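You operate a simulated robot arm through the tools that you are given. There is no shell and no other tool. Be economical: measure what you need, move in short steps, check, and stop when the job is done.

The job below is to be done with a simulated robot arm. You get a single attempt, and the scene is never put back.

JOB
Take the blue box and leave it on the orange tray.

It is judged by the outcome, as a careful person would: the job done as asked, and still so three seconds after it is handed in. It fails if anything else is knocked over, pushed out of place, dropped, spilled or broken.

ROBOT AND FRAMES
A 7-joint arm with a two-finger parallel gripper on a trunk, on a base that drives. Base frame: it is fixed to the floor where the robot stands at the start and does not move with it; the origin is under the middle of the robot, x ahead of it, y to its left, z up. Lengths are in m, angles in rad, forces in N, time in s.
With the tool pointing down near the work surface it reaches from about 0.22 to 0.74 m from the robot's upright axis, wherever it stands. Its first joint turns from -2.897 to 2.897 rad. Places, roughly: orange tray [-3, -1, 1]. Payload 1.57 kg.
The TCP is the grasp point between the finger pads, 0.03 m short of the fingertips. In the tool frame z runs along the fingers and y along their closing line. The gripper opens to 0.11 m. The fingers are 0.024 m wide and 0.012 m thick; the gripper's body (0.048 by 0.112 m) begins 0.078 m behind the TCP.
Orientation is that of the tool frame in the base frame, as a unit quaternion [w, x, y, z]. With the fingers straight down and closing along the base's y, the tool's x points along the base's -x, its y along +y and its z along -z.

CONTROLS
- The arm moves only by the tool nudge_tool. Its argument "targets" is a list that holds one entry, the list of rows, each a list of 7 numbers: the turn, a rotation vector about the tool's x, y, z in degrees, then the shift along the tool's x, y, z in m, then the gripper command, from -1 (fully open) to 1 (shut), values between in proportion. In form: [[[rx, ry, rz, dx, dy, dz, gripper], ...]]. A call has 1 to 8 rows; each row is the pose to reach, as a shift and turn from the pose commanded when the call began, along the tool's axes at that moment. Rows are played at 5 a second. More than 0.05 m and 0.15 rad between two rows, or a gripper value outside its range, and nothing of the call is played. A pose out of reach is approached as far as the arm can. The call stops where the force on the tool passes 40 N (or 10 N more than at its start, if that is more) or the arm is blocked; 0.2 s more then pass. The fingers move at their own pace (about 0.045 m/s each) and stop on an object; they squeeze with about 32 N. The grip force told is the motor's: it shows also when the fingers shut on nothing. Time passes only in rows, and 0.2 s behind the last, so rows that repeat a pose let the fingers close. The reply holds the time, the measured pose of the TCP, the force on the tool along the base axes, the opening and the grip force, in the units named above and with some noise.
- Cameras (640 x 400 px; columns grow to the right, rows downward): "scene" is now at [0.014, 0.1243, 1.3655]; the picture's right is [-0.41, -0.91, 0.00], its down [-0.64, 0.28, -0.71] and it looks along [0.65, -0.29, -0.70] (base axes); focal length 287 px, centre (320, 200). "wrist" rides on the gripper at [0.07, 0.016, -0.141] in the tool frame; the picture's right is [-0.23, 0.97, 0.00], its down [-0.86, -0.20, -0.48] and it looks along [-0.47, -0.11, 0.88] (tool axes); focal length 222 px, centre (320, 200). There is no depth. A picture from a camera that has moved, and an enlarged one, comes with that camera's place and axes in the base frame and with its lens.
- get_image(camera): a new picture of that camera. No time passes.
- raise_lower(by): slides the trunk up (or, below 0, down) by that many m; the arm and the scene camera ride with it, the base frame stays. It gives what a move gives, with no picture.
- drive_base(legs): drives the robot by 1 to 6 legs, each [ahead, turn to the left] in m and rad, along the robot's own axes; the way and the turn of a leg run together, so that a leg with both is an arc; at most 1.5 m and 3.142 rad a leg. The arm and the cameras ride along, it lands a little off, and it stops where it bumps. It gives what a move gives.
- head_to(pan, tilt): turns the head with the scene camera to pan (to the left, within 2.705 rad either way) and tilt (down, from -0.506 to 1.204), counted from straight ahead of the robot. It gives what a move gives.
- enlarge(camera, box): a new picture of the part [left, top, right, bottom] of that camera's present view, enlarged. No time passes.
- sign_off(): hands the job in; it is judged then, once.

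Go step by step. Nothing tells you exact positions but the pictures and the camera data: compare them with the known pose of the tool, close in by small moves and look again before you grip or let go. The budget is 120 turns and 78 pictures, counting those below and the enlarged ones. Unless the task says otherwise, let go and move clear before handing in, and close with one line.

The tools are called by a JSON object that holds its "name" and its "arguments". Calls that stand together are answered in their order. nudge_tool: Moves the arm, as the interface text tells. Its arguments: {"type":"object","properties":{"targets":{"type":"array","items":{"type":"array","items":{"type":"array","items":{"type":"number"}}}}},"required":["targets"]} The other tools are called the same way: raise_lower (by) slides the trunk up or down; drive_base (legs) drives the base; head_to (pan, tilt) turns the head that bears the scene camera; get_image (camera) takes a picture; enlarge (camera, box) takes an enlarged picture of a part of a camera's view; sign_off () hands the job in.

At the start:

```text
clock: 0.0
eef_pos: [0.4774, 0.0419, 0.8905]
ee_rot: [0.0, 0.0, 1.0, 0.0]
contact_force: [0.4, -0.9, 0.4]
grip_width: 0.11
finger_force: 0.2
trunk travel left (down, up): [-0.3, 0.29]
robot x, y, heading: [0.0006, -0.0004, -0.001]
head pan, tilt: [-0.421, 0.775]
```

scene: 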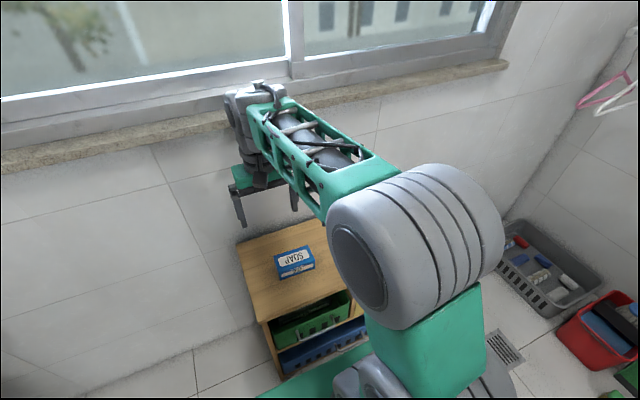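
wrist: 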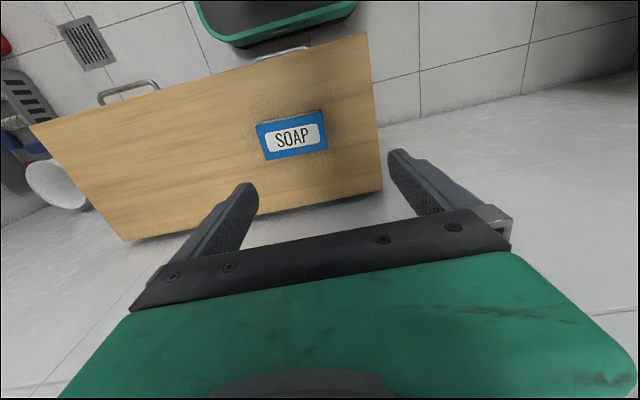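

The blue SOAP box is on the wooden cabinet at about (0.48, -0.005), almost under the gripper. I'll enlarge both views to get its outline.

{"name": "enlarge", "arguments": {"camera": "wrist", "box": [220, 80, 380, 180]}}

{"name": "enlarge", "arguments": {"camera": "scene", "box": [240, 220, 368, 300]}}

```text
4.00 times, centred on (300, 130) of wrist
camera zoom: at [0.408, 0.059, 1.0319], right [0.23, 0.97, 0.0], down [0.86, -0.2, 0.48], along [0.47, -0.11, -0.88], focal length 888 px, centre (400, 480)
```

zoom: 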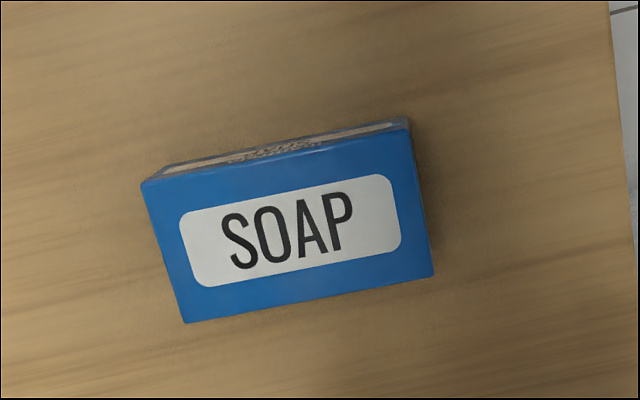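

```text
5.00 times, centred on (304, 260) of scene
camera zoom: at [0.014, 0.1243, 1.3655], right [-0.41, -0.91, 0.0], down [-0.64, 0.28, -0.71], along [0.65, -0.29, -0.7], focal length 1435 px, centre (400, -100)
```

zoom: 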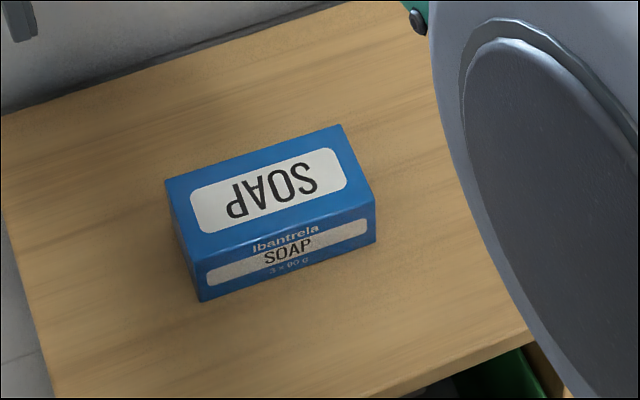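

Its top is at about z=0.664, 0.06 wide along x and 0.107 long along y, turned about -2.5°. I'll turn the tool about 92° so it closes across the narrow side, and centre it over (0.480, -0.003).

{"name": "nudge_tool", "arguments": {"targets": [[[0, 0, 8, 0, -0.01, 0, -1], [0, 0, 16, 0, -0.02, 0, -1], [0, 0, 24, -0.001, -0.03, 0, -1], [0, 0, 32, -0.002, -0.04, 0, -1], [0, 0, 40, -0.0026, -0.045, 0, -1], [0, 0, 48, -0.0026, -0.045, 0, -1], [0, 0, 56, -0.0026, -0.045, 0, -1], [0, 0, 64, -0.0026, -0.045, 0, -1]]]}}

{"name": "nudge_tool", "arguments": {"targets": [[[0, 0, 8, 0, 0, 0, -1], [0, 0, 16, 0, 0, 0, -1], [0, 0, 24, 0, 0, 0, -1], [0, 0, 28.4, 0, 0, 0, -1], [0, 0, 28.4, 0, 0, 0, -1], [0, 0, 28.4, 0, 0, 0, -1]]]}}

{"name": "get_image", "arguments": {"camera": "wrist"}}

```text
clock: 1.8
eef_pos: [0.48, -0.0014, 0.8905]
ee_rot: [0.0, 0.531, 0.847, 0.0]
contact_force: [0.3, -0.1, 0.0]
grip_width: 0.1099
finger_force: 0.1
trunk travel left (down, up): [-0.3, 0.29]
robot x, y, heading: [0.0023, -0.0007, -0.0]
head pan, tilt: [-0.421, 0.775]
```

```text
clock: 3.2
eef_pos: [0.4809, -0.001, 0.8899]
ee_rot: [0.0, 0.722, 0.692, 0.0]
contact_force: [0.1, -0.4, 0.4]
grip_width: 0.11
finger_force: 0.0
trunk travel left (down, up): [-0.3, 0.29]
robot x, y, heading: [-0.0022, 0.0023, -0.001]
head pan, tilt: [-0.421, 0.775]
```

```text
73 pictures are left
camera wrist: at [0.4996, 0.067, 1.0316], right [0.96, -0.27, 0.0], down [-0.24, -0.85, 0.48], along [-0.13, -0.46, -0.88], focal length 222 px, centre (320, 200)
```

wrist: 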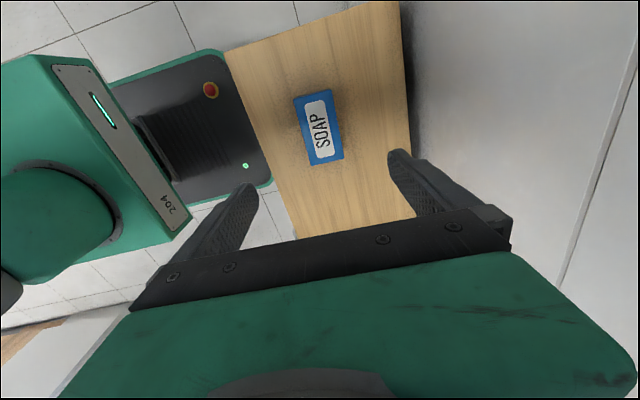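

The tool is turned and lined up with the box. I'll go down to just above it and look again.

{"name": "nudge_tool", "arguments": {"targets": [[[0, 0, 0, 0, 0, 0.04, -1], [0, 0, 0, 0, 0, 0.08, -1], [0, 0, 0, 0, 0, 0.12, -1], [0, 0, 0, 0, 0, 0.16, -1], [0, 0, 0, 0, 0, 0.175, -1], [0, 0, 0, 0, 0, 0.175, -1]]]}}

{"name": "get_image", "arguments": {"camera": "wrist"}}

{"name": "get_image", "arguments": {"camera": "scene"}}

```text
clock: 4.6
eef_pos: [0.4792, -0.0022, 0.7146]
ee_rot: [-0.001, 0.722, 0.692, 0.001]
contact_force: [0.6, -0.5, -0.3]
grip_width: 0.1102
finger_force: 0.0
trunk travel left (down, up): [-0.3, 0.29]
robot x, y, heading: [-0.002, 0.0026, 0.002]
head pan, tilt: [-0.421, 0.775]
```

```text
72 pictures are left
camera wrist: at [0.4989, 0.067, 0.8559], right [0.96, -0.27, 0.0], down [-0.24, -0.85, 0.48], along [-0.13, -0.46, -0.88], focal length 222 px, centre (320, 200)
```

wrist: 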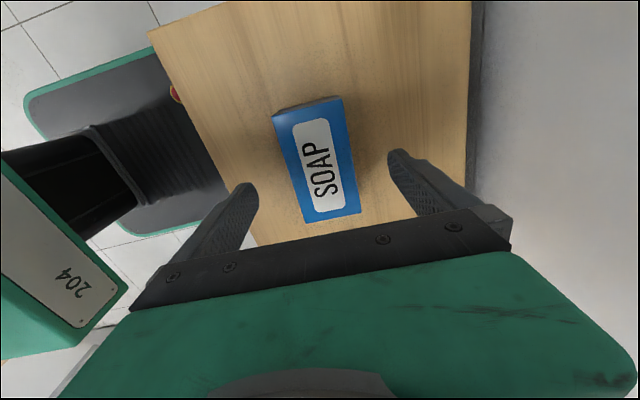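

```text
71 pictures are left
camera scene: at [0.0141, 0.1243, 1.3655], right [-0.41, -0.91, 0.0], down [-0.64, 0.28, -0.71], along [0.65, -0.29, -0.7], focal length 287 px, centre (320, 200)
```

scene: 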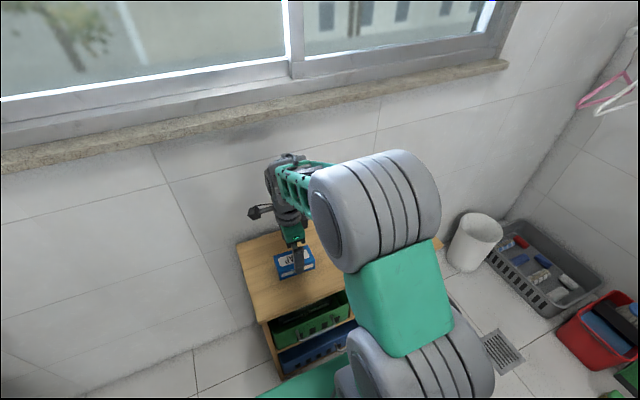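

The box is centred between the fingers at about (0.479, -0.004). I'll lower to z≈0.656 and then close.

{"name": "nudge_tool", "arguments": {"targets": [[[0, 0, 0, 0, 0, 0.03, -1], [0, 0, 0, 0, 0, 0.05, -1], [0, 0, 0, 0, 0, 0.058, -1], [0, 0, 0, 0, 0, 0.058, -1]]]}}

{"name": "nudge_tool", "arguments": {"targets": [[[0, 0, 0, 0, 0, 0, 1], [0, 0, 0, 0, 0, 0, 1], [0, 0, 0, 0, 0, 0, 1], [0, 0, 0, 0, 0, 0, 1], [0, 0, 0, 0, 0, 0, 1], [0, 0, 0, 0, 0, 0, 1]]]}}

{"name": "get_image", "arguments": {"camera": "wrist"}}

```text
clock: 5.6
eef_pos: [0.479, -0.002, 0.6578]
ee_rot: [0.0, 0.722, 0.692, 0.0]
contact_force: [-0.1, -0.2, -0.5]
grip_width: 0.11
finger_force: 0.1
trunk travel left (down, up): [-0.3, 0.29]
robot x, y, heading: [-0.0023, 0.0016, -0.001]
head pan, tilt: [-0.421, 0.775]
```

```text
clock: 7.0
eef_pos: [0.4799, -0.0015, 0.6586]
ee_rot: [0.0, 0.722, 0.692, 0.0]
contact_force: [0.7, -0.1, 0.1]
grip_width: 0.0598
finger_force: 32.4
trunk travel left (down, up): [-0.3, 0.29]
robot x, y, heading: [-0.0009, 0.0018, 0.006]
head pan, tilt: [-0.421, 0.775]
```

```text
70 pictures are left
camera wrist: at [0.4992, 0.067, 0.799], right [0.96, -0.27, 0.0], down [-0.24, -0.85, 0.48], along [-0.13, -0.46, -0.88], focal length 222 px, centre (320, 200)
```

wrist: 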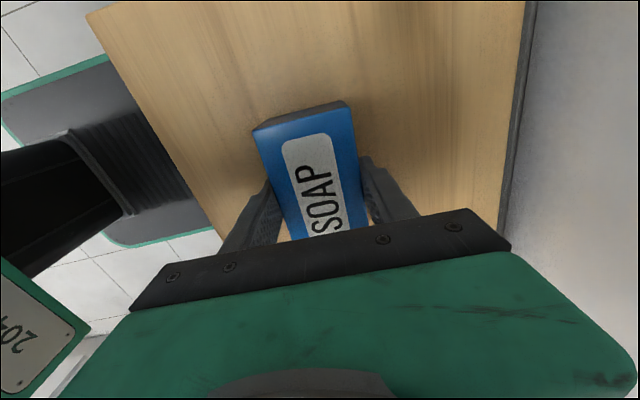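

The box is gripped, with 0.06 opening and 32 N. I'll lift it and turn the head towards the tray, behind and to the right.

{"name": "nudge_tool", "arguments": {"targets": [[[0, 0, 0, 0, 0, -0.03, 1], [0, 0, 0, 0, 0, -0.07, 1], [0, 0, 0, 0, 0, -0.11, 1], [0, 0, 0, 0, 0, -0.15, 1], [0, 0, 0, 0, 0, -0.19, 1], [0, 0, 0, 0, 0, -0.22, 1], [0, 0, 0, 0, 0, -0.22, 1]]]}}

{"name": "head_to", "arguments": {"pan": -2.7, "tilt": 0.3}}

{"name": "get_image", "arguments": {"camera": "scene"}}

{"name": "head_to", "arguments": {"pan": 2.5, "tilt": 0.4}}

{"name": "get_image", "arguments": {"camera": "scene"}}

{"name": "head_to", "arguments": {"pan": -1.3, "tilt": 0.4}}

{"name": "get_image", "arguments": {"camera": "scene"}}

{"name": "head_to", "arguments": {"pan": 1.2, "tilt": 0.5}}

{"name": "get_image", "arguments": {"camera": "scene"}}

```text
clock: 8.6
eef_pos: [0.4795, -0.0017, 0.8783]
ee_rot: [0.001, 0.722, 0.692, 0.0]
contact_force: [-0.5, -0.2, -3.2]
grip_width: 0.0598
finger_force: 31.8
trunk travel left (down, up): [-0.3, 0.29]
robot x, y, heading: [0.0011, -0.0016, 0.002]
head pan, tilt: [-0.421, 0.775]
```

```text
clock: 10.7
eef_pos: [0.4817, -0.0005, 0.8774]
ee_rot: [0.0, 0.722, 0.692, 0.0]
contact_force: [-0.7, 0.2, -2.6]
grip_width: 0.0596
finger_force: 31.7
trunk travel left (down, up): [-0.3, 0.29]
robot x, y, heading: [0.0042, 0.0004, -0.003]
head pan, tilt: [-2.7, 0.3]
```

```text
69 pictures are left
camera scene: at [-0.1449, 0.1177, 1.4078], right [-0.43, 0.9, 0.0], down [0.27, 0.13, -0.96], along [-0.86, -0.41, -0.3], focal length 287 px, centre (320, 200)
```

scene: 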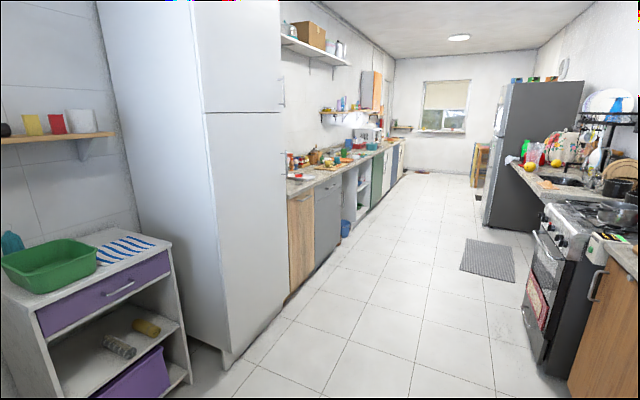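

```text
clock: 14.8
eef_pos: [0.4818, -0.0017, 0.8777]
ee_rot: [0.0, 0.722, 0.692, 0.0]
contact_force: [0.3, -0.1, -2.0]
grip_width: 0.0596
finger_force: 32.1
trunk travel left (down, up): [-0.3, 0.29]
robot x, y, heading: [0.0008, -0.0024, 0.006]
head pan, tilt: [2.499, 0.4]
```

```text
68 pictures are left
camera scene: at [-0.1347, 0.2131, 1.3986], right [0.6, 0.8, 0.0], down [0.31, -0.23, -0.92], along [-0.74, 0.55, -0.39], focal length 287 px, centre (320, 200)
```

scene: 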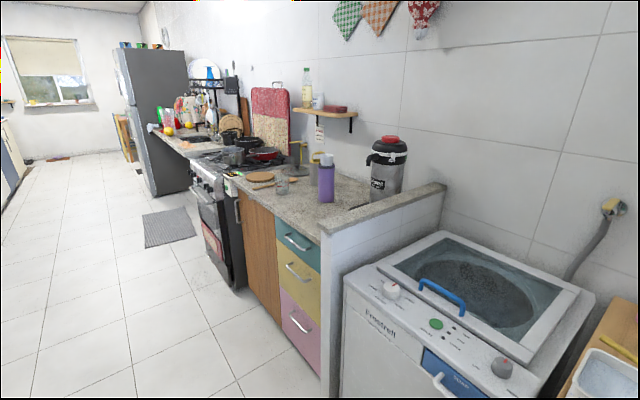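

```text
clock: 17.9
eef_pos: [0.4797, -0.0009, 0.8775]
ee_rot: [0.0, 0.722, 0.692, 0.0]
contact_force: [-0.3, 0.2, -3.1]
grip_width: 0.0599
finger_force: 31.5
trunk travel left (down, up): [-0.3, 0.29]
robot x, y, heading: [0.0004, 0.0021, 0.006]
head pan, tilt: [-1.3, 0.4]
```

```text
67 pictures are left
camera scene: at [-0.0357, 0.0684, 1.3986], right [-0.96, -0.27, 0.0], down [-0.1, 0.37, -0.92], along [0.25, -0.89, -0.39], focal length 287 px, centre (320, 200)
```

scene: 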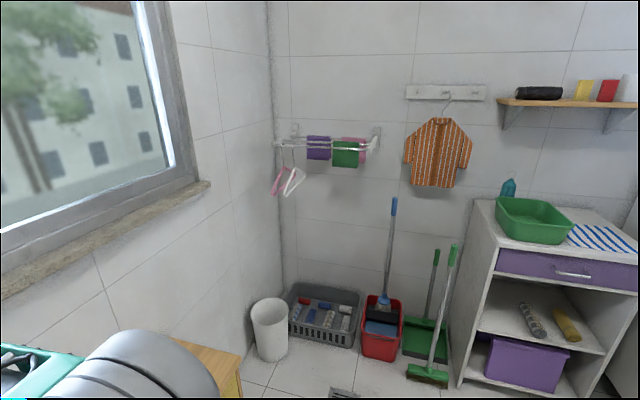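

```text
clock: 20.2
eef_pos: [0.4806, -0.0012, 0.8762]
ee_rot: [0.0, 0.721, 0.693, 0.0]
contact_force: [-0.5, 0.0, -3.2]
grip_width: 0.0599
finger_force: 32.5
trunk travel left (down, up): [-0.3, 0.29]
robot x, y, heading: [-0.0039, -0.0007, 0.002]
head pan, tilt: [1.201, 0.499]
```

```text
66 pictures are left
camera scene: at [-0.0276, 0.2424, 1.3894], right [0.93, -0.36, 0.0], down [-0.17, -0.45, -0.88], along [0.32, 0.82, -0.48], focal length 287 px, centre (320, 200)
```

scene: 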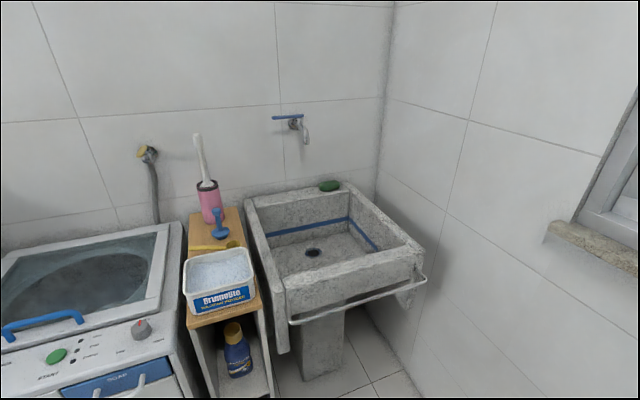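

I expect the tray on the counter to the left, beyond the tall cabinet. I'll turn the head back and zoom in there.

{"name": "head_to", "arguments": {"pan": -2.7, "tilt": 0.3}}

{"name": "enlarge", "arguments": {"camera": "scene", "box": [270, 100, 430, 200]}}

```text
clock: 23.4
eef_pos: [0.4813, -0.0013, 0.8769]
ee_rot: [0.0, 0.722, 0.692, -0.001]
contact_force: [0.4, 0.8, -1.5]
grip_width: 0.0599
finger_force: 32.1
trunk travel left (down, up): [-0.3, 0.29]
robot x, y, heading: [-0.003, 0.0026, -0.003]
head pan, tilt: [-2.7, 0.3]
```

```text
4.00 times, centred on (350, 150) of scene
camera zoom: at [-0.1449, 0.1177, 1.4078], right [-0.43, 0.9, 0.0], down [0.27, 0.13, -0.96], along [-0.86, -0.41, -0.3], focal length 1148 px, centre (200, 400)
```

zoom: 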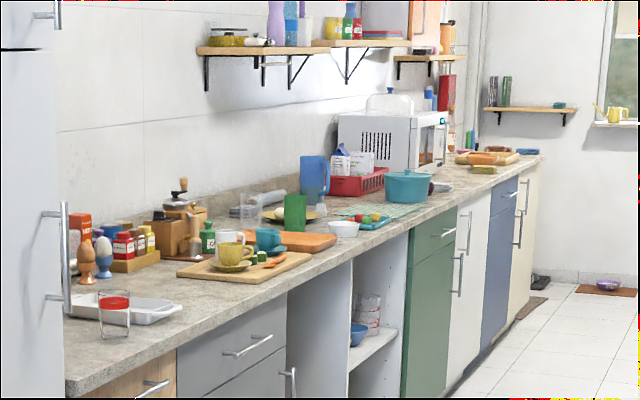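

The orange tray looks to be near (-2.9, -0.9) on the counter at z≈0.92, with other things around it. I'll raise the trunk, back off from the wall and turn round towards it.

{"name": "raise_lower", "arguments": {"by": 0.29}}

{"name": "drive_base", "arguments": {"legs": [[-0.5, 0], [0, -3.1]]}}

{"name": "head_to", "arguments": {"pan": 0.35, "tilt": 0.4}}

{"name": "get_image", "arguments": {"camera": "scene"}}

```text
clock: 26.3
eef_pos: [0.4808, 0.0001, 1.1678]
ee_rot: [0.0, 0.722, 0.692, 0.0]
contact_force: [-0.5, 0.0, -3.0]
grip_width: 0.0597
finger_force: 32.0
trunk travel left (down, up): [-0.59, 0.0]
robot x, y, heading: [-0.0018, -0.0029, 0.004]
head pan, tilt: [-2.7, 0.3]
```

```text
clock: 36.5
eef_pos: [-0.9832, -0.0121, 1.1679]
ee_rot: [0.0, -0.702, 0.712, 0.0]
contact_force: [0.1, -0.2, -2.5]
grip_width: 0.0598
finger_force: 32.3
trunk travel left (down, up): [-0.59, 0.0]
robot x, y, heading: [-0.5024, -0.0027, -3.108]
head pan, tilt: [-2.7, 0.3]
```

```text
clock: 39.2
eef_pos: [-0.9841, -0.013, 1.1672]
ee_rot: [0.0, -0.703, 0.711, 0.0]
contact_force: [0.2, -0.7, -2.8]
grip_width: 0.0598
finger_force: 32.2
trunk travel left (down, up): [-0.59, 0.0]
robot x, y, heading: [-0.5019, -0.003, -3.109]
head pan, tilt: [0.351, 0.4]
```

```text
64 pictures are left
camera scene: at [-0.5257, -0.1838, 1.6885], right [-0.37, 0.93, 0.0], down [0.36, 0.14, -0.92], along [-0.86, -0.34, -0.39], focal length 287 px, centre (320, 200)
```

scene: 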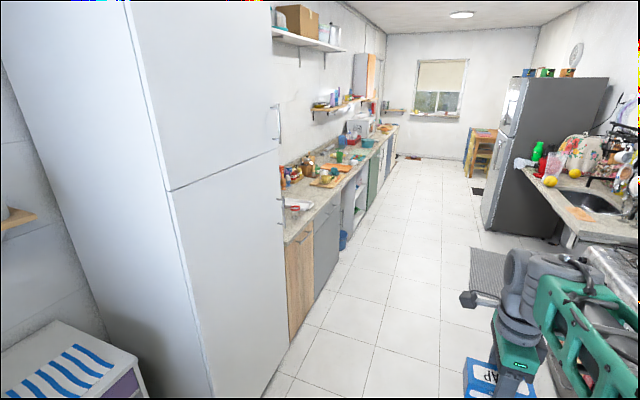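

The way is clear. I'll drive up the corridor and look at the tray from closer.

{"name": "drive_base", "arguments": {"legs": [[0, 0.06], [1.5, 0]]}}

{"name": "head_to", "arguments": {"pan": 0.8, "tilt": 0.6}}

{"name": "get_image", "arguments": {"camera": "scene"}}

```text
clock: 47.0
eef_pos: [-2.465, -0.1705, 1.1678]
ee_rot: [0.0, 0.723, -0.691, 0.0]
contact_force: [0.3, -0.1, -2.5]
grip_width: 0.0599
finger_force: 31.9
trunk travel left (down, up): [-0.59, 0.0]
robot x, y, heading: [-1.9852, -0.1335, -3.055]
head pan, tilt: [0.351, 0.4]
```

```text
clock: 47.9
eef_pos: [-2.4635, -0.1712, 1.1675]
ee_rot: [0.0, 0.723, -0.691, -0.001]
contact_force: [0.2, -0.3, -3.1]
grip_width: 0.0599
finger_force: 32.3
trunk travel left (down, up): [-0.59, 0.0]
robot x, y, heading: [-1.9847, -0.126, -3.055]
head pan, tilt: [0.799, 0.6]
```

```text
63 pictures are left
camera scene: at [-1.9681, -0.344, 1.6704], right [-0.77, 0.63, 0.0], down [0.36, 0.44, -0.83], along [-0.52, -0.64, -0.56], focal length 287 px, centre (320, 200)
```

scene: 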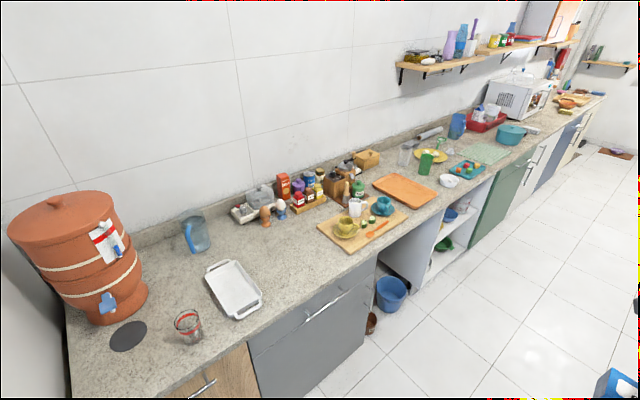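

The orange tray is empty, at about (-3.03, -1.0), z≈0.93. I'll drive level with it, turn to face the counter with the box held high, and look again.

{"name": "drive_base", "arguments": {"legs": [[1.05, 0], [0, 1.484]]}}

{"name": "head_to", "arguments": {"pan": 0.0, "tilt": 0.75}}

{"name": "get_image", "arguments": {"camera": "scene"}}

{"name": "get_image", "arguments": {"camera": "wrist"}}

```text
clock: 56.9
eef_pos: [-3.0404, -0.701, 1.167]
ee_rot: [0.0, 1.0, -0.027, -0.001]
contact_force: [-0.6, -0.1, -2.5]
grip_width: 0.0601
finger_force: 32.0
trunk travel left (down, up): [-0.59, 0.0]
robot x, y, heading: [-3.0351, -0.2208, -1.58]
head pan, tilt: [0.799, 0.6]
```

```text
clock: 58.0
eef_pos: [-3.0399, -0.7004, 1.1673]
ee_rot: [-0.001, 1.0, -0.027, 0.0]
contact_force: [1.6, 0.4, -4.0]
grip_width: 0.0595
finger_force: 31.7
trunk travel left (down, up): [-0.59, 0.0]
robot x, y, heading: [-3.0335, -0.2169, -1.587]
head pan, tilt: [0.0, 0.75]
```

```text
62 pictures are left
camera scene: at [-2.8791, -0.2417, 1.6575], right [-1.0, 0.01, 0.0], down [0.01, 0.68, -0.73], along [-0.01, -0.73, -0.68], focal length 287 px, centre (320, 200)
```

scene: 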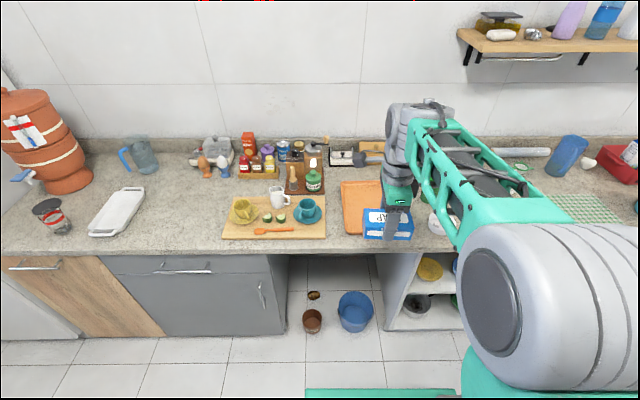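

```text
61 pictures are left
camera wrist: at [-2.9713, -0.7207, 1.3085], right [-0.28, -0.96, 0.0], down [-0.84, 0.25, 0.48], along [-0.46, 0.13, -0.88], focal length 222 px, centre (320, 200)
```

wrist: 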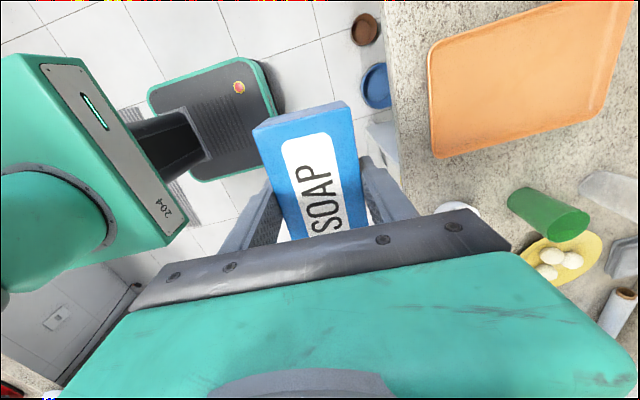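

The tray spans about x -2.98..-3.14 and y -0.87..-1.135, so I want to be centred near (-3.06, -0.99). I'll drive forward 0.2 and then check where the tool is.

{"name": "drive_base", "arguments": {"legs": [[0.2, 0]]}}

{"name": "get_image", "arguments": {"camera": "scene"}}

{"name": "get_image", "arguments": {"camera": "wrist"}}

```text
clock: 59.6
eef_pos: [-3.0431, -0.9013, 1.167]
ee_rot: [0.0, 1.0, -0.027, 0.001]
contact_force: [0.2, -1.7, -4.3]
grip_width: 0.0599
finger_force: 32.0
trunk travel left (down, up): [-0.59, 0.0]
robot x, y, heading: [-3.0343, -0.4218, -1.583]
head pan, tilt: [0.0, 0.75]
```

```text
60 pictures are left
camera scene: at [-2.8817, -0.4443, 1.6574], right [-1.0, 0.01, 0.0], down [0.01, 0.68, -0.73], along [-0.01, -0.73, -0.68], focal length 287 px, centre (320, 200)
```

scene: 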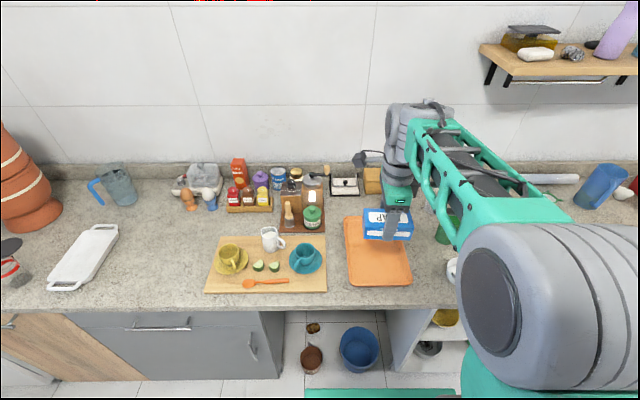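

```text
59 pictures are left
camera wrist: at [-2.9737, -0.9231, 1.3081], right [-0.28, -0.96, 0.0], down [-0.84, 0.24, 0.48], along [-0.46, 0.14, -0.88], focal length 222 px, centre (320, 200)
```

wrist: 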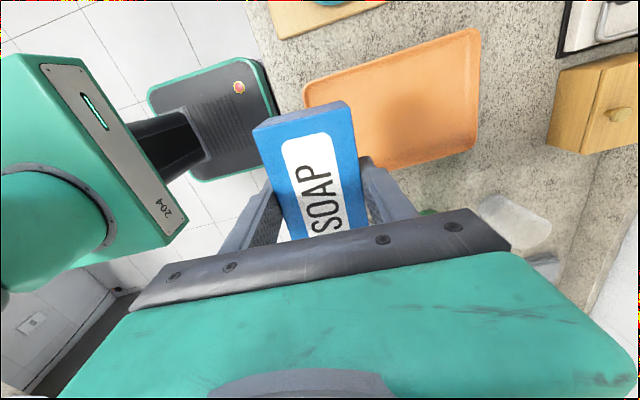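

The tray centre is about (-3.062, -1.01). I'll move the box over it and partway down, then check.

{"name": "nudge_tool", "arguments": {"targets": [[[0, 0, 0, -0.005, 0.035, 0, 1], [0, 0, 0, -0.01, 0.07, 0, 1], [0, 0, 0, -0.0137, 0.1, 0, 1], [0, 0, 0, -0.0137, 0.1, 0.03, 1], [0, 0, 0, -0.0137, 0.1, 0.07, 1], [0, 0, 0, -0.0137, 0.1, 0.11, 1], [0, 0, 0, -0.0137, 0.1, 0.13, 1], [0, 0, 0, -0.0137, 0.1, 0.13, 1]]]}}

{"name": "get_image", "arguments": {"camera": "scene"}}

{"name": "get_image", "arguments": {"camera": "wrist"}}

```text
clock: 61.4
eef_pos: [-3.0631, -1.0015, 1.0373]
ee_rot: [0.001, 1.0, -0.027, 0.0]
contact_force: [0.7, -0.5, -2.9]
grip_width: 0.0596
finger_force: 32.2
trunk travel left (down, up): [-0.59, 0.0]
robot x, y, heading: [-3.0376, -0.4228, -1.578]
head pan, tilt: [0.0, 0.75]
```

```text
58 pictures are left
camera scene: at [-2.8817, -0.4433, 1.6574], right [-1.0, 0.01, 0.0], down [0.01, 0.68, -0.73], along [-0.01, -0.73, -0.68], focal length 287 px, centre (320, 200)
```

scene: 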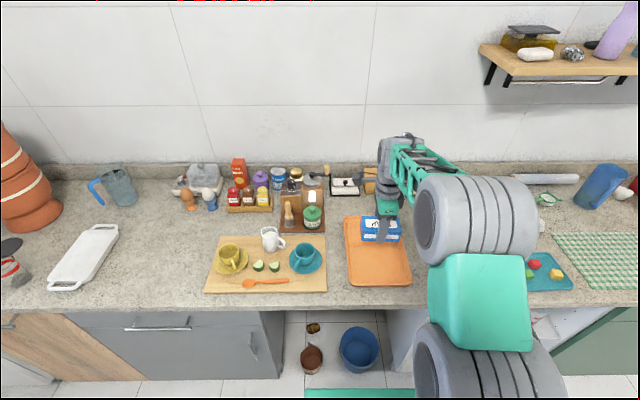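

```text
57 pictures are left
camera wrist: at [-2.9931, -1.0218, 1.1783], right [-0.28, -0.96, 0.0], down [-0.84, 0.25, 0.48], along [-0.46, 0.13, -0.88], focal length 222 px, centre (320, 200)
```

wrist: 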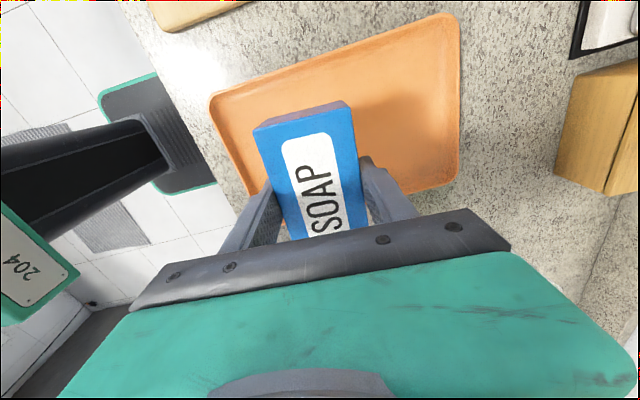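

The box is centred over the tray. I'll lower it slowly towards the tray floor and watch the force.

{"name": "nudge_tool", "arguments": {"targets": [[[0, 0, 0, 0, 0, 0.03, 1], [0, 0, 0, 0, 0, 0.05, 1], [0, 0, 0, 0, 0, 0.06, 1], [0, 0, 0, 0, 0, 0.066, 1], [0, 0, 0, 0, 0, 0.066, 1]]]}}

{"name": "enlarge", "arguments": {"camera": "scene", "box": [330, 190, 442, 260]}}

```text
clock: 62.6
eef_pos: [-3.0622, -1.0012, 0.9703]
ee_rot: [0.0, 1.0, -0.027, 0.0]
contact_force: [0.3, -0.5, -3.4]
grip_width: 0.0598
finger_force: 32.0
trunk travel left (down, up): [-0.59, 0.0]
robot x, y, heading: [-3.0366, -0.4188, -1.579]
head pan, tilt: [0.0, 0.75]
```

```text
5.71 times, centred on (386, 225) of scene
camera zoom: at [-2.8817, -0.4433, 1.6574], right [-1.0, 0.01, 0.0], down [0.01, 0.68, -0.73], along [-0.01, -0.73, -0.68], focal length 1640 px, centre (-57, 57)
```

zoom: 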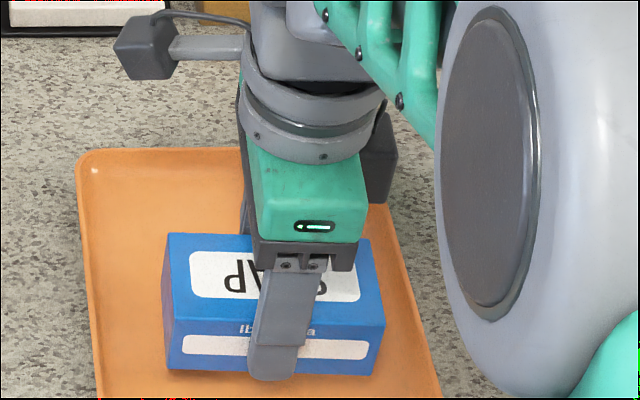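

There's no contact yet, so the box must be just above the tray floor. I'll go on in millimetres.

{"name": "nudge_tool", "arguments": {"targets": [[[0, 0, 0, 0, 0, 0.002, 1], [0, 0, 0, 0, 0, 0.004, 1], [0, 0, 0, 0, 0, 0.004, 1]]]}}

{"name": "nudge_tool", "arguments": {"targets": [[[0, 0, 0, 0, 0, 0.002, 1], [0, 0, 0, 0, 0, 0.003, 1], [0, 0, 0, 0, 0, 0.003, 1]]]}}

```text
clock: 63.4
eef_pos: [-3.0616, -1.0005, 0.9685]
ee_rot: [0.0, 1.0, -0.028, 0.0]
contact_force: [-1.0, 0.2, -2.7]
grip_width: 0.0596
finger_force: 31.8
trunk travel left (down, up): [-0.59, 0.0]
robot x, y, heading: [-3.0379, -0.4197, -1.585]
head pan, tilt: [0.0, 0.75]
```

```text
clock: 64.2
eef_pos: [-3.0616, -1.0004, 0.964]
ee_rot: [-0.001, 1.0, -0.027, 0.0]
contact_force: [0.6, 0.9, -3.4]
grip_width: 0.0597
finger_force: 32.3
trunk travel left (down, up): [-0.59, 0.0]
robot x, y, heading: [-3.0334, -0.4198, -1.584]
head pan, tilt: [0.0, 0.75]
```

Still hanging free, so I'll keep lowering in small steps.

{"name": "nudge_tool", "arguments": {"targets": [[[0, 0, 0, 0, 0, 0.002, 1], [0, 0, 0, 0, 0, 0.004, 1], [0, 0, 0, 0, 0, 0.004, 1]]]}}

{"name": "nudge_tool", "arguments": {"targets": [[[0, 0, 0, 0, 0, 0.002, 1], [0, 0, 0, 0, 0, 0.003, 1], [0, 0, 0, 0, 0, 0.003, 1]]]}}

{"name": "enlarge", "arguments": {"camera": "scene", "box": [330, 205, 442, 275]}}

```text
clock: 65.0
eef_pos: [-3.0614, -1.0006, 0.9604]
ee_rot: [0.001, 1.0, -0.026, 0.0]
contact_force: [1.1, 0.6, -3.0]
grip_width: 0.0597
finger_force: 31.8
trunk travel left (down, up): [-0.59, 0.0]
robot x, y, heading: [-3.0337, -0.42, -1.581]
head pan, tilt: [0.0, 0.75]
```

```text
clock: 65.8
eef_pos: [-3.0613, -1.0005, 0.9566]
ee_rot: [-0.001, 1.0, -0.027, 0.0]
contact_force: [0.1, 0.2, -4.1]
grip_width: 0.0596
finger_force: 31.7
trunk travel left (down, up): [-0.59, 0.0]
robot x, y, heading: [-3.0353, -0.4216, -1.585]
head pan, tilt: [0.0, 0.75]
```

```text
5.71 times, centred on (386, 240) of scene
camera zoom: at [-2.8817, -0.4433, 1.6574], right [-1.0, 0.01, 0.0], down [0.01, 0.68, -0.73], along [-0.01, -0.73, -0.68], focal length 1640 px, centre (-57, -29)
```

zoom: 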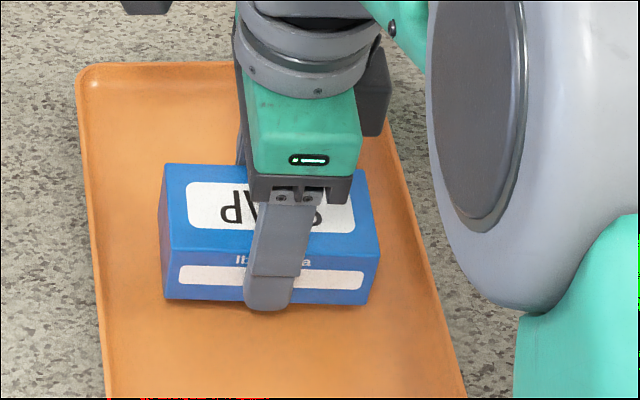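

There's still no contact, so the tray floor is lower than I thought. I'll go on in small steps.

{"name": "nudge_tool", "arguments": {"targets": [[[0, 0, 0, 0, 0, 0.002, 1], [0, 0, 0, 0, 0, 0.004, 1], [0, 0, 0, 0, 0, 0.004, 1]]]}}

{"name": "nudge_tool", "arguments": {"targets": [[[0, 0, 0, 0, 0, 0.002, 1], [0, 0, 0, 0, 0, 0.003, 1], [0, 0, 0, 0, 0, 0.003, 1]]]}}

{"name": "nudge_tool", "arguments": {"targets": [[[0, 0, 0, 0, 0, 0.002, 1], [0, 0, 0, 0, 0, 0.003, 1], [0, 0, 0, 0, 0, 0.003, 1]]]}}

{"name": "enlarge", "arguments": {"camera": "scene", "box": [330, 205, 442, 275]}}

```text
clock: 66.6
eef_pos: [-3.0625, -1.0002, 0.9537]
ee_rot: [-0.001, 1.0, -0.027, 0.001]
contact_force: [-0.7, 0.0, -2.5]
grip_width: 0.0596
finger_force: 32.0
trunk travel left (down, up): [-0.59, 0.0]
robot x, y, heading: [-3.0329, -0.4186, -1.584]
head pan, tilt: [0.0, 0.75]
```

```text
clock: 67.4
eef_pos: [-3.0622, -0.9999, 0.9488]
ee_rot: [0.0, 1.0, -0.027, 0.0]
contact_force: [0.1, -0.1, -2.5]
grip_width: 0.0599
finger_force: 32.2
trunk travel left (down, up): [-0.59, 0.0]
robot x, y, heading: [-3.032, -0.4221, -1.583]
head pan, tilt: [0.0, 0.75]
```

```text
clock: 68.2
eef_pos: [-3.0609, -1.0008, 0.947]
ee_rot: [-0.001, 1.0, -0.028, 0.001]
contact_force: [0.2, -0.2, -1.3]
grip_width: 0.0597
finger_force: 31.7
trunk travel left (down, up): [-0.59, 0.0]
robot x, y, heading: [-3.0389, -0.4149, -1.58]
head pan, tilt: [0.0, 0.75]
```

```text
5.71 times, centred on (386, 240) of scene
camera zoom: at [-2.8817, -0.4433, 1.6574], right [-1.0, 0.01, 0.0], down [0.01, 0.68, -0.73], along [-0.01, -0.73, -0.68], focal length 1640 px, centre (-57, -29)
```

zoom: 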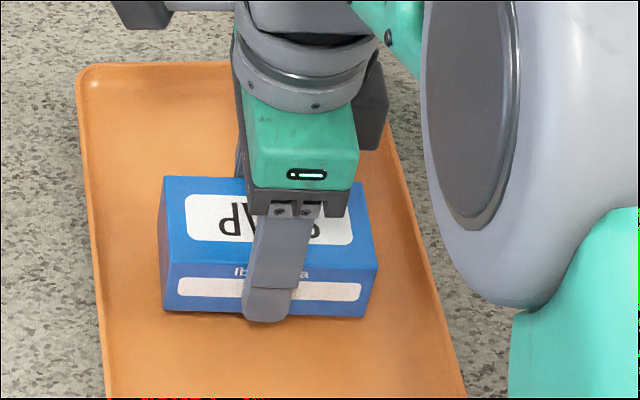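

The downward load has dropped a little, so it may be starting to touch. I'll take two more small steps.

{"name": "nudge_tool", "arguments": {"targets": [[[0, 0, 0, 0, 0, 0.002, 1], [0, 0, 0, 0, 0, 0.002, 1]]]}}

{"name": "nudge_tool", "arguments": {"targets": [[[0, 0, 0, 0, 0, 0.002, 1], [0, 0, 0, 0, 0, 0.002, 1]]]}}

```text
clock: 68.8
eef_pos: [-3.0627, -1.0006, 0.9461]
ee_rot: [-0.001, 1.0, -0.026, -0.001]
contact_force: [-0.5, 0.3, -2.7]
grip_width: 0.0602
finger_force: 32.1
trunk travel left (down, up): [-0.59, 0.0]
robot x, y, heading: [-3.0357, -0.4234, -1.578]
head pan, tilt: [0.0, 0.75]
```

```text
clock: 69.4
eef_pos: [-3.0613, -1.0009, 0.9426]
ee_rot: [0.0, 1.0, -0.027, 0.0]
contact_force: [0.1, -0.3, -3.1]
grip_width: 0.0597
finger_force: 32.1
trunk travel left (down, up): [-0.59, 0.0]
robot x, y, heading: [-3.0311, -0.4203, -1.587]
head pan, tilt: [0.0, 0.75]
```

Comparing the two views puts the tray rim near z≈0.91 and the floor a bit lower. I'll keep going in small steps.

{"name": "nudge_tool", "arguments": {"targets": [[[0, 0, 0, 0, 0, 0.0025, 1], [0, 0, 0, 0, 0, 0.0025, 1]]]}}

{"name": "nudge_tool", "arguments": {"targets": [[[0, 0, 0, 0, 0, 0.0025, 1], [0, 0, 0, 0, 0, 0.0025, 1]]]}}

{"name": "nudge_tool", "arguments": {"targets": [[[0, 0, 0, 0, 0, 0.0025, 1], [0, 0, 0, 0, 0, 0.0025, 1]]]}}

{"name": "enlarge", "arguments": {"camera": "scene", "box": [330, 205, 442, 275]}}

```text
clock: 70.0
eef_pos: [-3.0616, -1.0003, 0.94]
ee_rot: [0.0, 1.0, -0.028, 0.001]
contact_force: [-1.0, 0.2, -2.8]
grip_width: 0.0599
finger_force: 32.5
trunk travel left (down, up): [-0.59, 0.0]
robot x, y, heading: [-3.0327, -0.4213, -1.585]
head pan, tilt: [0.0, 0.75]
```

```text
clock: 70.6
eef_pos: [-3.0612, -1.0016, 0.9382]
ee_rot: [0.0, 1.0, -0.027, 0.001]
contact_force: [-1.0, -0.3, -2.6]
grip_width: 0.0598
finger_force: 32.2
trunk travel left (down, up): [-0.59, 0.0]
robot x, y, heading: [-3.0322, -0.4209, -1.586]
head pan, tilt: [0.0, 0.75]
```

```text
clock: 71.2
eef_pos: [-3.0627, -1.0017, 0.9355]
ee_rot: [-0.001, 1.0, -0.028, 0.001]
contact_force: [0.1, 0.7, -3.2]
grip_width: 0.0599
finger_force: 32.2
trunk travel left (down, up): [-0.59, 0.0]
robot x, y, heading: [-3.0382, -0.425, -1.584]
head pan, tilt: [0.0, 0.75]
```

```text
5.71 times, centred on (386, 240) of scene
camera zoom: at [-2.8817, -0.4434, 1.6574], right [-1.0, 0.01, 0.0], down [0.01, 0.68, -0.73], along [-0.01, -0.73, -0.68], focal length 1640 px, centre (-57, -29)
```

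zoom: 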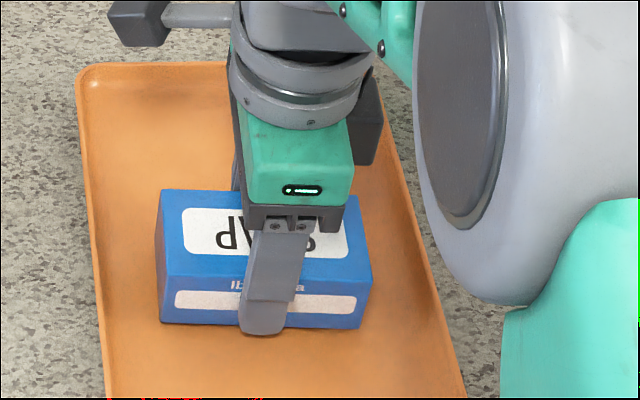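

Still free. I'll go on in steps of about 2.5 mm until the force shows contact.

{"name": "nudge_tool", "arguments": {"targets": [[[0, 0, 0, 0, 0, 0.0025, 1], [0, 0, 0, 0, 0, 0.0025, 1]]]}}

{"name": "nudge_tool", "arguments": {"targets": [[[0, 0, 0, 0, 0, 0.0025, 1], [0, 0, 0, 0, 0, 0.0025, 1]]]}}

{"name": "nudge_tool", "arguments": {"targets": [[[0, 0, 0, 0, 0, 0.002, 1], [0, 0, 0, 0, 0, 0.002, 1]]]}}

```text
clock: 71.8
eef_pos: [-3.0614, -1.0007, 0.9329]
ee_rot: [0.0, 1.0, -0.028, 0.0]
contact_force: [0.4, 0.2, -2.6]
grip_width: 0.0598
finger_force: 31.6
trunk travel left (down, up): [-0.59, 0.0]
robot x, y, heading: [-3.0342, -0.4213, -1.58]
head pan, tilt: [0.0, 0.75]
```

```text
clock: 72.4
eef_pos: [-3.0618, -1.002, 0.9315]
ee_rot: [-0.001, 1.0, -0.027, 0.001]
contact_force: [0.1, -0.4, -3.5]
grip_width: 0.0595
finger_force: 32.2
trunk travel left (down, up): [-0.59, 0.0]
robot x, y, heading: [-3.036, -0.4216, -1.582]
head pan, tilt: [0.0, 0.75]
```

```text
clock: 73.0
eef_pos: [-3.0622, -1.0006, 0.9289]
ee_rot: [-0.001, 1.0, -0.026, 0.001]
contact_force: [-1.2, -0.3, -3.1]
grip_width: 0.0601
finger_force: 32.3
trunk travel left (down, up): [-0.59, 0.0]
robot x, y, heading: [-3.0367, -0.4215, -1.582]
head pan, tilt: [0.0, 0.75]
```

Still no contact. I'll carry on the same way and take a picture after it.

{"name": "nudge_tool", "arguments": {"targets": [[[0, 0, 0, 0, 0, 0.0025, 1], [0, 0, 0, 0, 0, 0.0025, 1]]]}}

{"name": "nudge_tool", "arguments": {"targets": [[[0, 0, 0, 0, 0, 0.0025, 1], [0, 0, 0, 0, 0, 0.0025, 1]]]}}

{"name": "enlarge", "arguments": {"camera": "scene", "box": [330, 215, 442, 285]}}

{"name": "get_image", "arguments": {"camera": "wrist"}}

```text
clock: 73.6
eef_pos: [-3.0633, -1.0015, 0.9277]
ee_rot: [0.001, 1.0, -0.028, 0.001]
contact_force: [1.5, 1.5, 12.4]
grip_width: 0.0595
finger_force: 31.9
trunk travel left (down, up): [-0.59, 0.0]
robot x, y, heading: [-3.0368, -0.4227, -1.586]
head pan, tilt: [0.0, 0.75]
```

```text
clock: 74.2
eef_pos: [-3.0616, -1.001, 0.9253]
ee_rot: [0.003, 1.0, -0.027, -0.001]
contact_force: [-0.5, -2.1, 25.8]
grip_width: 0.0601
finger_force: 32.5
trunk travel left (down, up): [-0.59, 0.0]
robot x, y, heading: [-3.035, -0.4188, -1.588]
head pan, tilt: [0.0, 0.75]
```

```text
5.71 times, centred on (386, 250) of scene
camera zoom: at [-2.8815, -0.441, 1.6577], right [-1.0, 0.01, 0.0], down [0.01, 0.68, -0.73], along [-0.01, -0.73, -0.68], focal length 1640 px, centre (-57, -86)
```

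zoom: 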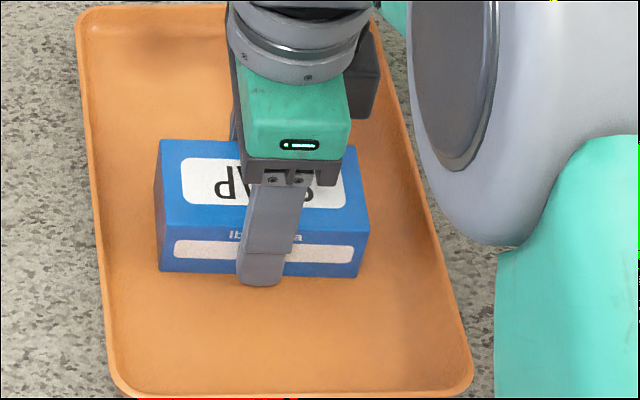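

```text
51 pictures are left
camera wrist: at [-2.9929, -1.0208, 1.0677], right [-0.28, -0.96, 0.01], down [-0.84, 0.25, 0.48], along [-0.46, 0.13, -0.88], focal length 222 px, centre (320, 200)
```

wrist: 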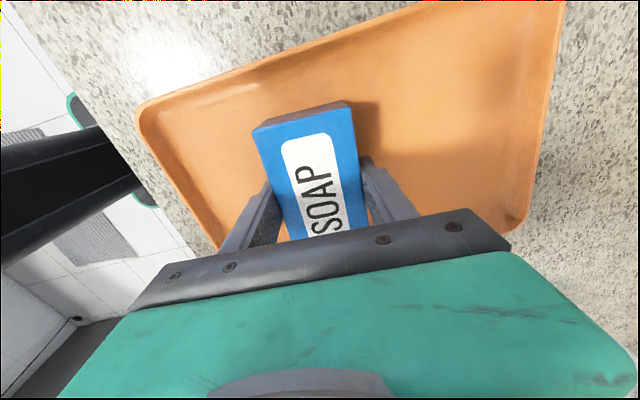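

The box rests on the tray floor. I'll ease off the press, open the fingers, and go straight up.

{"name": "nudge_tool", "arguments": {"targets": [[[0, 0, 0, 0, 0, -0.0035, 1], [0, 0, 0, 0, 0, -0.0035, 0.0], [0, 0, 0, 0, 0, -0.0035, -0.5], [0, 0, 0, 0, 0, -0.0035, -0.6], [0, 0, 0, 0, 0, -0.0035, -0.6], [0, 0, 0, 0, 0, -0.0035, -0.6]]]}}

{"name": "nudge_tool", "arguments": {"targets": [[[0, 0, 0, 0, 0, -0.02, -0.6], [0, 0, 0, 0, 0, -0.05, -0.6], [0, 0, 0, 0, 0, -0.09, -0.6], [0, 0, 0, 0, 0, -0.13, -0.6], [0, 0, 0, 0, 0, -0.17, -0.6], [0, 0, 0, 0, 0, -0.21, -0.6], [0, 0, 0, 0, 0, -0.21, -0.6]]]}}

{"name": "get_image", "arguments": {"camera": "scene"}}

{"name": "get_image", "arguments": {"camera": "wrist"}}

```text
clock: 75.6
eef_pos: [-3.0633, -1.0001, 0.9279]
ee_rot: [0.0, 1.0, -0.027, 0.0]
contact_force: [0.2, -0.6, -0.9]
grip_width: 0.0883
finger_force: 0.1
trunk travel left (down, up): [-0.59, 0.0]
robot x, y, heading: [-3.0363, -0.4223, -1.58]
head pan, tilt: [0.0, 0.75]
```

```text
clock: 77.2
eef_pos: [-3.061, -1.0005, 1.1368]
ee_rot: [-0.001, 1.0, -0.027, 0.001]
contact_force: [0.7, -0.4, 0.6]
grip_width: 0.088
finger_force: 0.0
trunk travel left (down, up): [-0.59, 0.0]
robot x, y, heading: [-3.0345, -0.4193, -1.582]
head pan, tilt: [0.0, 0.75]
```

```text
50 pictures are left
camera scene: at [-2.8817, -0.4431, 1.6574], right [-1.0, 0.01, 0.0], down [0.01, 0.68, -0.73], along [-0.01, -0.73, -0.68], focal length 287 px, centre (320, 200)
```

scene: 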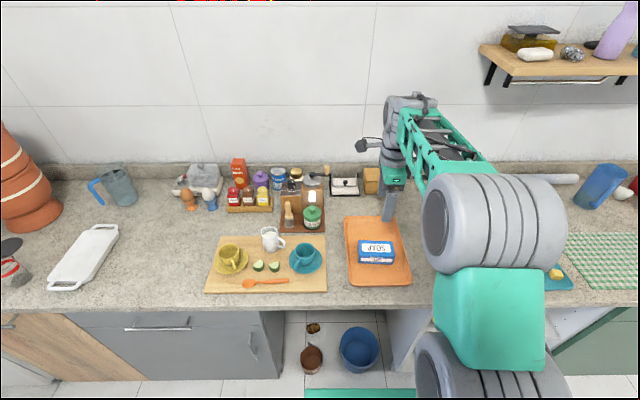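

```text
49 pictures are left
camera wrist: at [-2.9916, -1.0212, 1.279], right [-0.28, -0.96, 0.0], down [-0.84, 0.24, 0.48], along [-0.46, 0.13, -0.88], focal length 222 px, centre (320, 200)
```

wrist: 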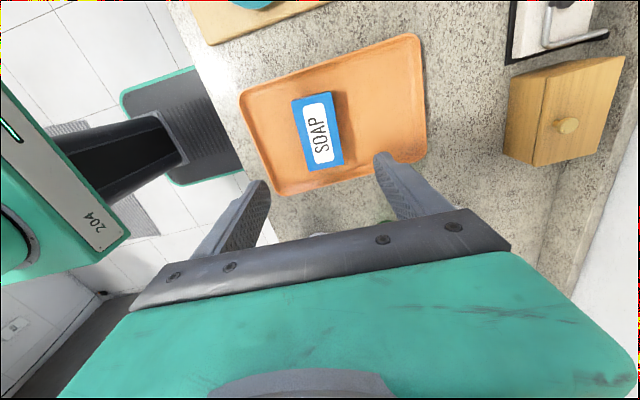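

The box lies flat on the orange tray, nothing else has moved, and the gripper is clear, so I'm handing in.

{"name": "sign_off", "arguments": {}}

```text
The job is handed in.
```

The blue soap box is lying flat on the orange tray, the gripper is clear, and nothing else was knocked or moved in the final pictures.
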